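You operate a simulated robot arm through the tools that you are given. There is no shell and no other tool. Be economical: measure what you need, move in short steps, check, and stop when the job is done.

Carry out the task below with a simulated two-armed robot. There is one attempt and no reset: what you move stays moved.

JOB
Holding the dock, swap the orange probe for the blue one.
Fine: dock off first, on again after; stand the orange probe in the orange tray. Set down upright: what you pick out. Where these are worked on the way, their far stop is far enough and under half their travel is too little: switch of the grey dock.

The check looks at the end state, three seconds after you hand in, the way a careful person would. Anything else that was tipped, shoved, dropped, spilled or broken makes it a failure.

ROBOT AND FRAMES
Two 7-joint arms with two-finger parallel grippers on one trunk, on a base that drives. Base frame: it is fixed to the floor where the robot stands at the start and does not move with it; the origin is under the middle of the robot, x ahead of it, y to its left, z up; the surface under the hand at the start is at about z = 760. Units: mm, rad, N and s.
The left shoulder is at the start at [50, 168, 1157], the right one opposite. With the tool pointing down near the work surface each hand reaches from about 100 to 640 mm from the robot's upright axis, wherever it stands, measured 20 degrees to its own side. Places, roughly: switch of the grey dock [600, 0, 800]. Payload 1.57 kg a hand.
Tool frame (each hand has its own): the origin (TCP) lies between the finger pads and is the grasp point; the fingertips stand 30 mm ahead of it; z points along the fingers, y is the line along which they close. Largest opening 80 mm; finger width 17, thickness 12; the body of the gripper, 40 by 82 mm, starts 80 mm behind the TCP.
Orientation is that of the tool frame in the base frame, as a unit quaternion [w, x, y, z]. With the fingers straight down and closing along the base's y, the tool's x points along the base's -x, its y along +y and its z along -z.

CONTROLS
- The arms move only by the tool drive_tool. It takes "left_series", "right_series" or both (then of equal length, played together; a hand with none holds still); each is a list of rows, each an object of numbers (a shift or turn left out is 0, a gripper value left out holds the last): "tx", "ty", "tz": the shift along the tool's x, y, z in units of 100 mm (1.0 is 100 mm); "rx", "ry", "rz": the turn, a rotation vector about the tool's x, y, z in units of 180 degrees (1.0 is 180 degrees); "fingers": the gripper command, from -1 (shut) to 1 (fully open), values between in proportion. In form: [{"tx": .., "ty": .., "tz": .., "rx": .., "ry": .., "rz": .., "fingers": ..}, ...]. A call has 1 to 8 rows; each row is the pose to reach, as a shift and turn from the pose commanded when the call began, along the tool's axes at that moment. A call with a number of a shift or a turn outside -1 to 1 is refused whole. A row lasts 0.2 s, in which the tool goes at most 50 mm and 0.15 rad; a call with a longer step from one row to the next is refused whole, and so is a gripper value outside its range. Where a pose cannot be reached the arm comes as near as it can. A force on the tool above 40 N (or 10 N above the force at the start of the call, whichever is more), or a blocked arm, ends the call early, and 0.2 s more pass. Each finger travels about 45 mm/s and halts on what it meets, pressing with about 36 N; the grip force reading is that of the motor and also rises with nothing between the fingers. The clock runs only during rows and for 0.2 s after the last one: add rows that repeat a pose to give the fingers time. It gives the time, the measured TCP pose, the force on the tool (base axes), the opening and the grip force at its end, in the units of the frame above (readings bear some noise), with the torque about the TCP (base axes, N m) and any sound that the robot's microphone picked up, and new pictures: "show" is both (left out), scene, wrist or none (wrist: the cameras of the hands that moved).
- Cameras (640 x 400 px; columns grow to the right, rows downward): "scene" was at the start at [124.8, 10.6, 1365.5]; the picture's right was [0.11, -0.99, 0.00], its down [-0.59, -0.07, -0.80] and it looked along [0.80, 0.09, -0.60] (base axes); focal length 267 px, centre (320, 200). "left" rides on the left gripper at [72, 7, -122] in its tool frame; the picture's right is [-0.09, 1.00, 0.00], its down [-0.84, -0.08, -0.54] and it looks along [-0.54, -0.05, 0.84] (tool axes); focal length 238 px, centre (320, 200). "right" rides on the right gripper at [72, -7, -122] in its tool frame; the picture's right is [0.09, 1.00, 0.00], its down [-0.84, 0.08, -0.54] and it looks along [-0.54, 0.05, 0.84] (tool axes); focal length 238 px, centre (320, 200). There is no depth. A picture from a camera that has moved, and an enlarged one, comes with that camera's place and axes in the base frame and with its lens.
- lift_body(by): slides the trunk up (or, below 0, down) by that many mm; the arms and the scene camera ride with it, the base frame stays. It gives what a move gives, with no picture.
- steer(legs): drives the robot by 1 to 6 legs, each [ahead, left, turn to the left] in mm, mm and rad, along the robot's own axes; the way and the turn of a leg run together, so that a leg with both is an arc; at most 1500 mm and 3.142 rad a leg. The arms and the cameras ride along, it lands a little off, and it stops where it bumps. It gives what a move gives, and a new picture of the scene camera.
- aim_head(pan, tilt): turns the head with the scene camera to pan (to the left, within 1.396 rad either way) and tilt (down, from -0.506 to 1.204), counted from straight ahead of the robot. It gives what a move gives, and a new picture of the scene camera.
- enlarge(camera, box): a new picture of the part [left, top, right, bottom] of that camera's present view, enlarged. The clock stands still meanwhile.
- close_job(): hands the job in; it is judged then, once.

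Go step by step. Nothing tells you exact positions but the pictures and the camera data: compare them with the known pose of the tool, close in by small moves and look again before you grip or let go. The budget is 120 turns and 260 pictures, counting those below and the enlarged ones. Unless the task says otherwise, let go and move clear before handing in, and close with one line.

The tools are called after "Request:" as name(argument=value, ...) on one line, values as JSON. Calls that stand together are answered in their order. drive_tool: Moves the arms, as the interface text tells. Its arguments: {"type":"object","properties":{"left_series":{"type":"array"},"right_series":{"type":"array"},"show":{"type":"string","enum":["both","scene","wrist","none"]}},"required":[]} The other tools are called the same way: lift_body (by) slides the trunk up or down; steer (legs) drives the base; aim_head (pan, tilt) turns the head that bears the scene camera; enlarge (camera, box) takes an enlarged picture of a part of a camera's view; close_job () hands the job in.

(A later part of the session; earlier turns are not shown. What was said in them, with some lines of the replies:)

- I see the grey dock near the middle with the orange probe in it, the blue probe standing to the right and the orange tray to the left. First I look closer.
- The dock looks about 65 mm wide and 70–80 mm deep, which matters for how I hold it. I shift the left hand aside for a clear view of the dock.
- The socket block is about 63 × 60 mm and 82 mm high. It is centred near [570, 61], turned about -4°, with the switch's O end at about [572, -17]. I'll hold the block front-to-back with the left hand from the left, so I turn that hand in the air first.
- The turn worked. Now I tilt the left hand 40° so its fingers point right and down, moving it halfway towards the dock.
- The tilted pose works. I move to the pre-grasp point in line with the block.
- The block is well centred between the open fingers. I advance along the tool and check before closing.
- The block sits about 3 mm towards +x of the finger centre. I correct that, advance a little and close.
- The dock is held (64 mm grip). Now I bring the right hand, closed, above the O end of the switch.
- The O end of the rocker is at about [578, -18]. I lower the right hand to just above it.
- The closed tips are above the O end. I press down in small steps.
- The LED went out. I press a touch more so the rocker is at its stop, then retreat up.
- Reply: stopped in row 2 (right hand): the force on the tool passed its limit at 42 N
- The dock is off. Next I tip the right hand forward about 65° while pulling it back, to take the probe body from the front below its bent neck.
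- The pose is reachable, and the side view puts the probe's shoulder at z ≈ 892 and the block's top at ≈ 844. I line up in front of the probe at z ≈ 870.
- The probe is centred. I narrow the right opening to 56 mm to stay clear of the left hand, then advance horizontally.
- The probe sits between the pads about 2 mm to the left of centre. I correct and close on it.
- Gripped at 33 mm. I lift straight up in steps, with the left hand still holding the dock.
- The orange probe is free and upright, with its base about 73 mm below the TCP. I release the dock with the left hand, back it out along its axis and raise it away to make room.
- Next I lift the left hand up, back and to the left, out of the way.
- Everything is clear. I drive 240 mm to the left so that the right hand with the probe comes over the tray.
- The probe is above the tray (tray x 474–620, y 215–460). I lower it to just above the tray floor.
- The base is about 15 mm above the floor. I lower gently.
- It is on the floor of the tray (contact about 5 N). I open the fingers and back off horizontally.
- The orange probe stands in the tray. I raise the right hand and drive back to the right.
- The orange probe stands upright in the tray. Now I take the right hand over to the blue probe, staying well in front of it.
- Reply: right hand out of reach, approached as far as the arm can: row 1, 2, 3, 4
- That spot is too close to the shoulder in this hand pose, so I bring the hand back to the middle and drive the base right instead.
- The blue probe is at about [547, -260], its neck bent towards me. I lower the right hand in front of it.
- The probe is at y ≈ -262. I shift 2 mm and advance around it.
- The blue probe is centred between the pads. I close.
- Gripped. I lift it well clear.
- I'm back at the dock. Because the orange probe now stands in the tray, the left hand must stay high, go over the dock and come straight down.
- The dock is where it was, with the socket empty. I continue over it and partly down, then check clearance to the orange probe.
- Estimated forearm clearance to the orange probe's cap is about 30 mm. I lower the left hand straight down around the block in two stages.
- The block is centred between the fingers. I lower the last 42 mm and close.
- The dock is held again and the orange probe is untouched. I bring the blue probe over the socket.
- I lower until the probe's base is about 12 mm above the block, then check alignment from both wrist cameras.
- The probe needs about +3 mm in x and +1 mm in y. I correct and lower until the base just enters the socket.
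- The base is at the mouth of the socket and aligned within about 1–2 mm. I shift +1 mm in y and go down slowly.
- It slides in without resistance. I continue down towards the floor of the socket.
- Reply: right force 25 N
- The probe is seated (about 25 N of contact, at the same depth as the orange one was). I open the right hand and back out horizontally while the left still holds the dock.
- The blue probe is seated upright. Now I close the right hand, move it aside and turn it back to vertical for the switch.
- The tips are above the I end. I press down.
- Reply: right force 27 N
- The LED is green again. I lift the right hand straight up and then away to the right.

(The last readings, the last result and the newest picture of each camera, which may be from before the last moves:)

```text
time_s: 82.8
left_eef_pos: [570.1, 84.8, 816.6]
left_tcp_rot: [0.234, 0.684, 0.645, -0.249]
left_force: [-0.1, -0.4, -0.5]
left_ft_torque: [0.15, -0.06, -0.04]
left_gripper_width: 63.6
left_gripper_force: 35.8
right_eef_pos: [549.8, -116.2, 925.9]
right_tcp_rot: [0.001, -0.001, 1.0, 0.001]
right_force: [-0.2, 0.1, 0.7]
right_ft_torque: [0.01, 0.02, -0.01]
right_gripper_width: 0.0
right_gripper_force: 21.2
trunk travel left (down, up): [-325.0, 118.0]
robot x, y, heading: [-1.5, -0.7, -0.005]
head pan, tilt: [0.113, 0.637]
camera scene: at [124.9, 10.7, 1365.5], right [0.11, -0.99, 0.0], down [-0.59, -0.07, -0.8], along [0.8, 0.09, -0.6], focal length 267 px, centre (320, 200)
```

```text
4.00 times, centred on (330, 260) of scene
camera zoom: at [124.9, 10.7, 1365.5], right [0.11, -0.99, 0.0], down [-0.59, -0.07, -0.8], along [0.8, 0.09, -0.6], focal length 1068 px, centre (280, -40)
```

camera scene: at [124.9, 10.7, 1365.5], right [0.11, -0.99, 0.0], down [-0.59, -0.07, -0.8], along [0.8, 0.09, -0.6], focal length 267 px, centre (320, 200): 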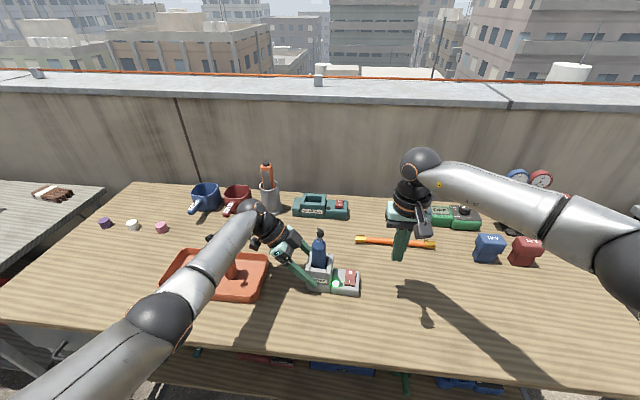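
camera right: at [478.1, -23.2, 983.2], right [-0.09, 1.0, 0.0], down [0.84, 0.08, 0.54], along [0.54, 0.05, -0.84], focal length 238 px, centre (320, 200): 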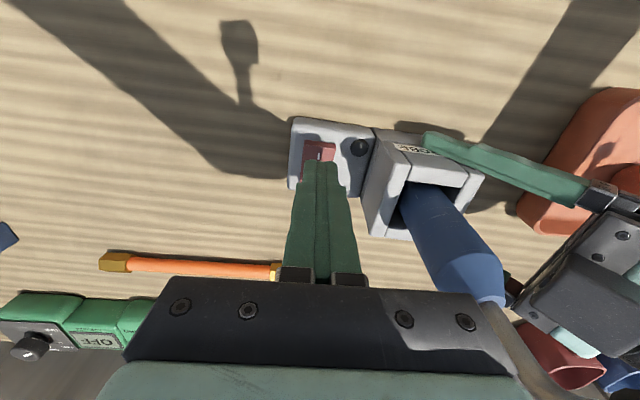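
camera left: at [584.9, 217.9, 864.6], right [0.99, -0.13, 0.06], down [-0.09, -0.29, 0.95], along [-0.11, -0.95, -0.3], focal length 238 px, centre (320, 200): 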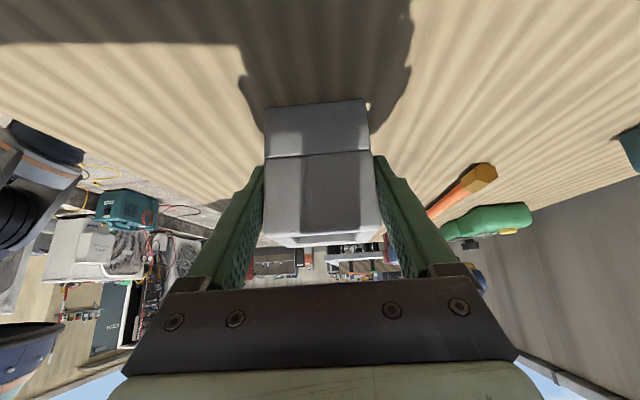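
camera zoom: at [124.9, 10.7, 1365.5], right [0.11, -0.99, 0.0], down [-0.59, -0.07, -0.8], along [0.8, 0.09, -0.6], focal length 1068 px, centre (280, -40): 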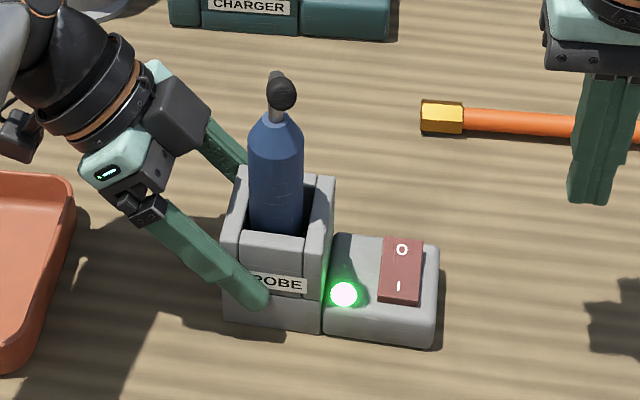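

The dock is on, with the blue probe in. I release the left hand and leave upward with only a little leftward motion, to stay clear of both probes.

Request:
drive_tool(left_series=[{"fingers": 1}, {"fingers": 1}, {"fingers": 1}, {"tx": -0.129, "tz": -0.153}, {"tx": -0.111, "tz": -0.364, "ty": -0.009}, {"tx": -0.196, "tz": -0.62, "ty": -0.015}, {"tx": -0.367, "tz": -0.869, "ty": -0.017}, {"tx": -0.431, "tz": -0.945, "ty": -0.017}])

Request:
enlarge(camera="scene", box=[160, 180, 400, 330])

```text
time_s: 84.7
left_eef_pos: [570.0, 112.7, 916.9]
left_tcp_rot: [0.233, 0.684, 0.645, -0.249]
left_force: [0.0, 0.7, -0.2]
left_ft_torque: [0.0, 0.0, 0.01]
left_gripper_width: 79.8
left_gripper_force: 0.0
right_eef_pos: [549.3, -116.4, 926.6]
right_tcp_rot: [0.001, -0.001, 1.0, 0.001]
right_force: [0.2, -0.5, 0.0]
right_ft_torque: [0.01, 0.01, 0.01]
right_gripper_width: 0.0
right_gripper_force: 21.0
trunk travel left (down, up): [-325.0, 118.0]
robot x, y, heading: [-0.9, 2.5, -0.001]
head pan, tilt: [0.113, 0.637]
camera scene: at [124.6, 11.0, 1365.5], right [0.11, -0.99, 0.0], down [-0.59, -0.07, -0.8], along [0.8, 0.09, -0.6], focal length 267 px, centre (320, 200)
camera left: at [584.3, 245.9, 966.0], right [0.99, -0.13, 0.06], down [-0.09, -0.29, 0.95], along [-0.11, -0.95, -0.3], focal length 238 px, centre (320, 200)
```

scene: 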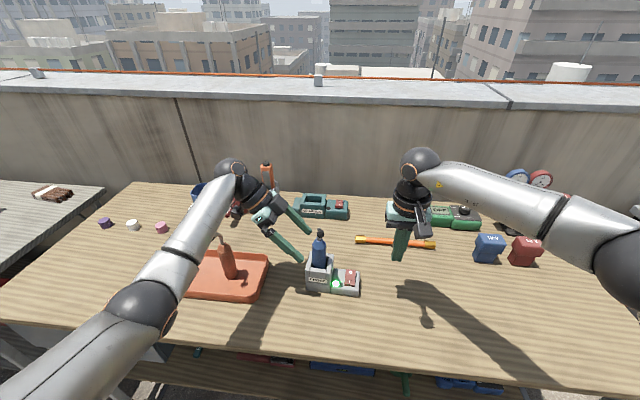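
left: 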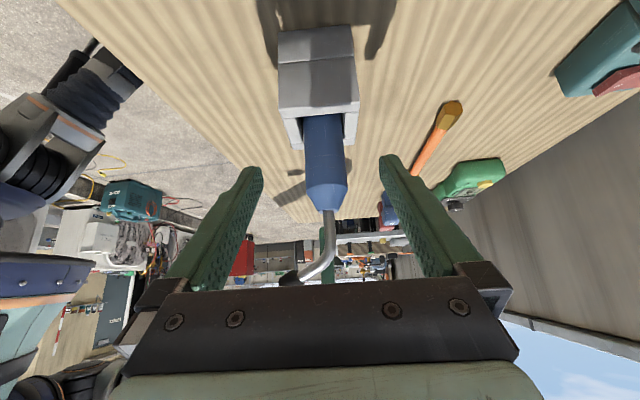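

```text
2.67 times, centred on (280, 255) of scene
camera zoom: at [124.6, 11.0, 1365.5], right [0.11, -0.99, 0.0], down [-0.59, -0.07, -0.8], along [0.8, 0.09, -0.6], focal length 712 px, centre (427, 53)
```

zoom: 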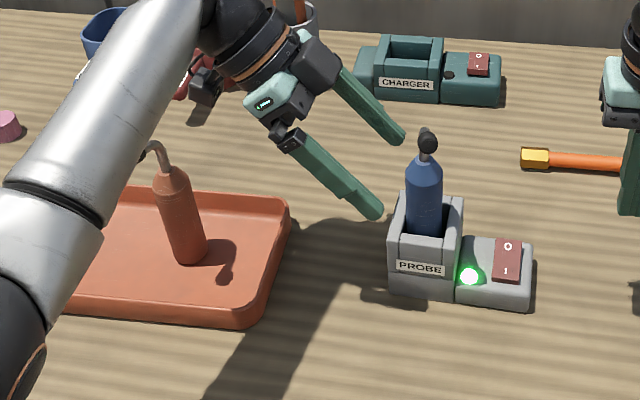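

Both probes stand upright. I raise the left hand further and take a last look.

Request:
drive_tool(left_series=[{"tx": -0.14, "tz": -0.27}, {"tx": -0.28, "tz": -0.54}, {"tx": -0.428, "tz": -0.818}, {"tx": -0.428, "tz": -0.818}], right_series=[{"tz": -0.2}, {"tz": -0.4}, {"tz": -0.6}, {"tz": -0.6}], show="scene")

Request:
enlarge(camera="scene", box=[160, 180, 400, 330])

```text
time_s: 85.7
left_eef_pos: [573.2, 133.5, 1007.8]
left_tcp_rot: [0.234, 0.683, 0.645, -0.249]
left_force: [1.2, 0.2, -0.3]
left_ft_torque: [0.04, -0.01, 0.01]
left_gripper_width: 80.0
left_gripper_force: 0.1
right_eef_pos: [549.5, -116.4, 986.7]
right_tcp_rot: [0.002, 0.0, 1.0, 0.001]
right_force: [0.1, -0.4, -0.5]
right_ft_torque: [-0.01, -0.01, 0.02]
right_gripper_width: 0.1
right_gripper_force: 21.4
trunk travel left (down, up): [-325.0, 118.0]
robot x, y, heading: [-1.0, 1.1, -0.004]
head pan, tilt: [0.113, 0.637]
camera scene: at [124.7, 11.0, 1365.5], right [0.11, -0.99, 0.0], down [-0.59, -0.07, -0.8], along [0.8, 0.09, -0.6], focal length 267 px, centre (320, 200)
```

scene: 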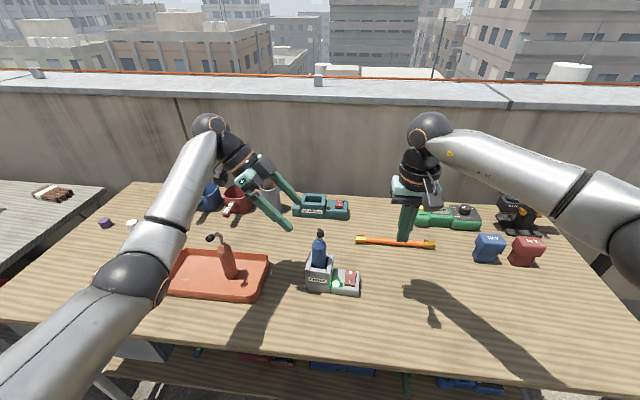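

```text
2.67 times, centred on (280, 255) of scene
camera zoom: at [124.7, 11.0, 1365.5], right [0.11, -0.99, 0.0], down [-0.59, -0.07, -0.8], along [0.8, 0.09, -0.6], focal length 712 px, centre (427, 53)
```

zoom: 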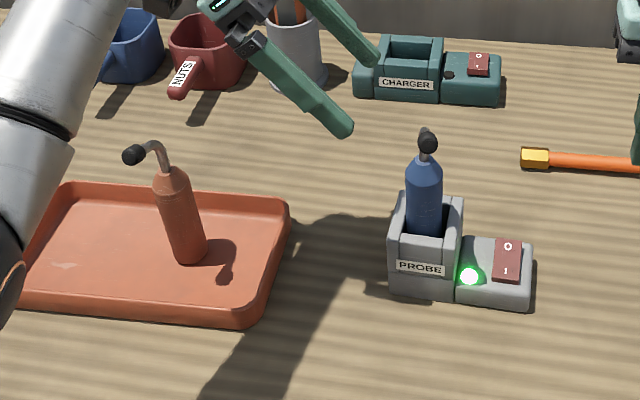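

The blue probe sits in the dock with its green LED on, the orange probe stands upright in the tray, and both hands are clear, so I hand in.

Request:
close_job()

```text
The job is handed in.
```

The blue probe is now in the grey dock, which is switched back on with its LED green. The orange probe stands upright in the orange tray, and I saw nothing else disturbed.
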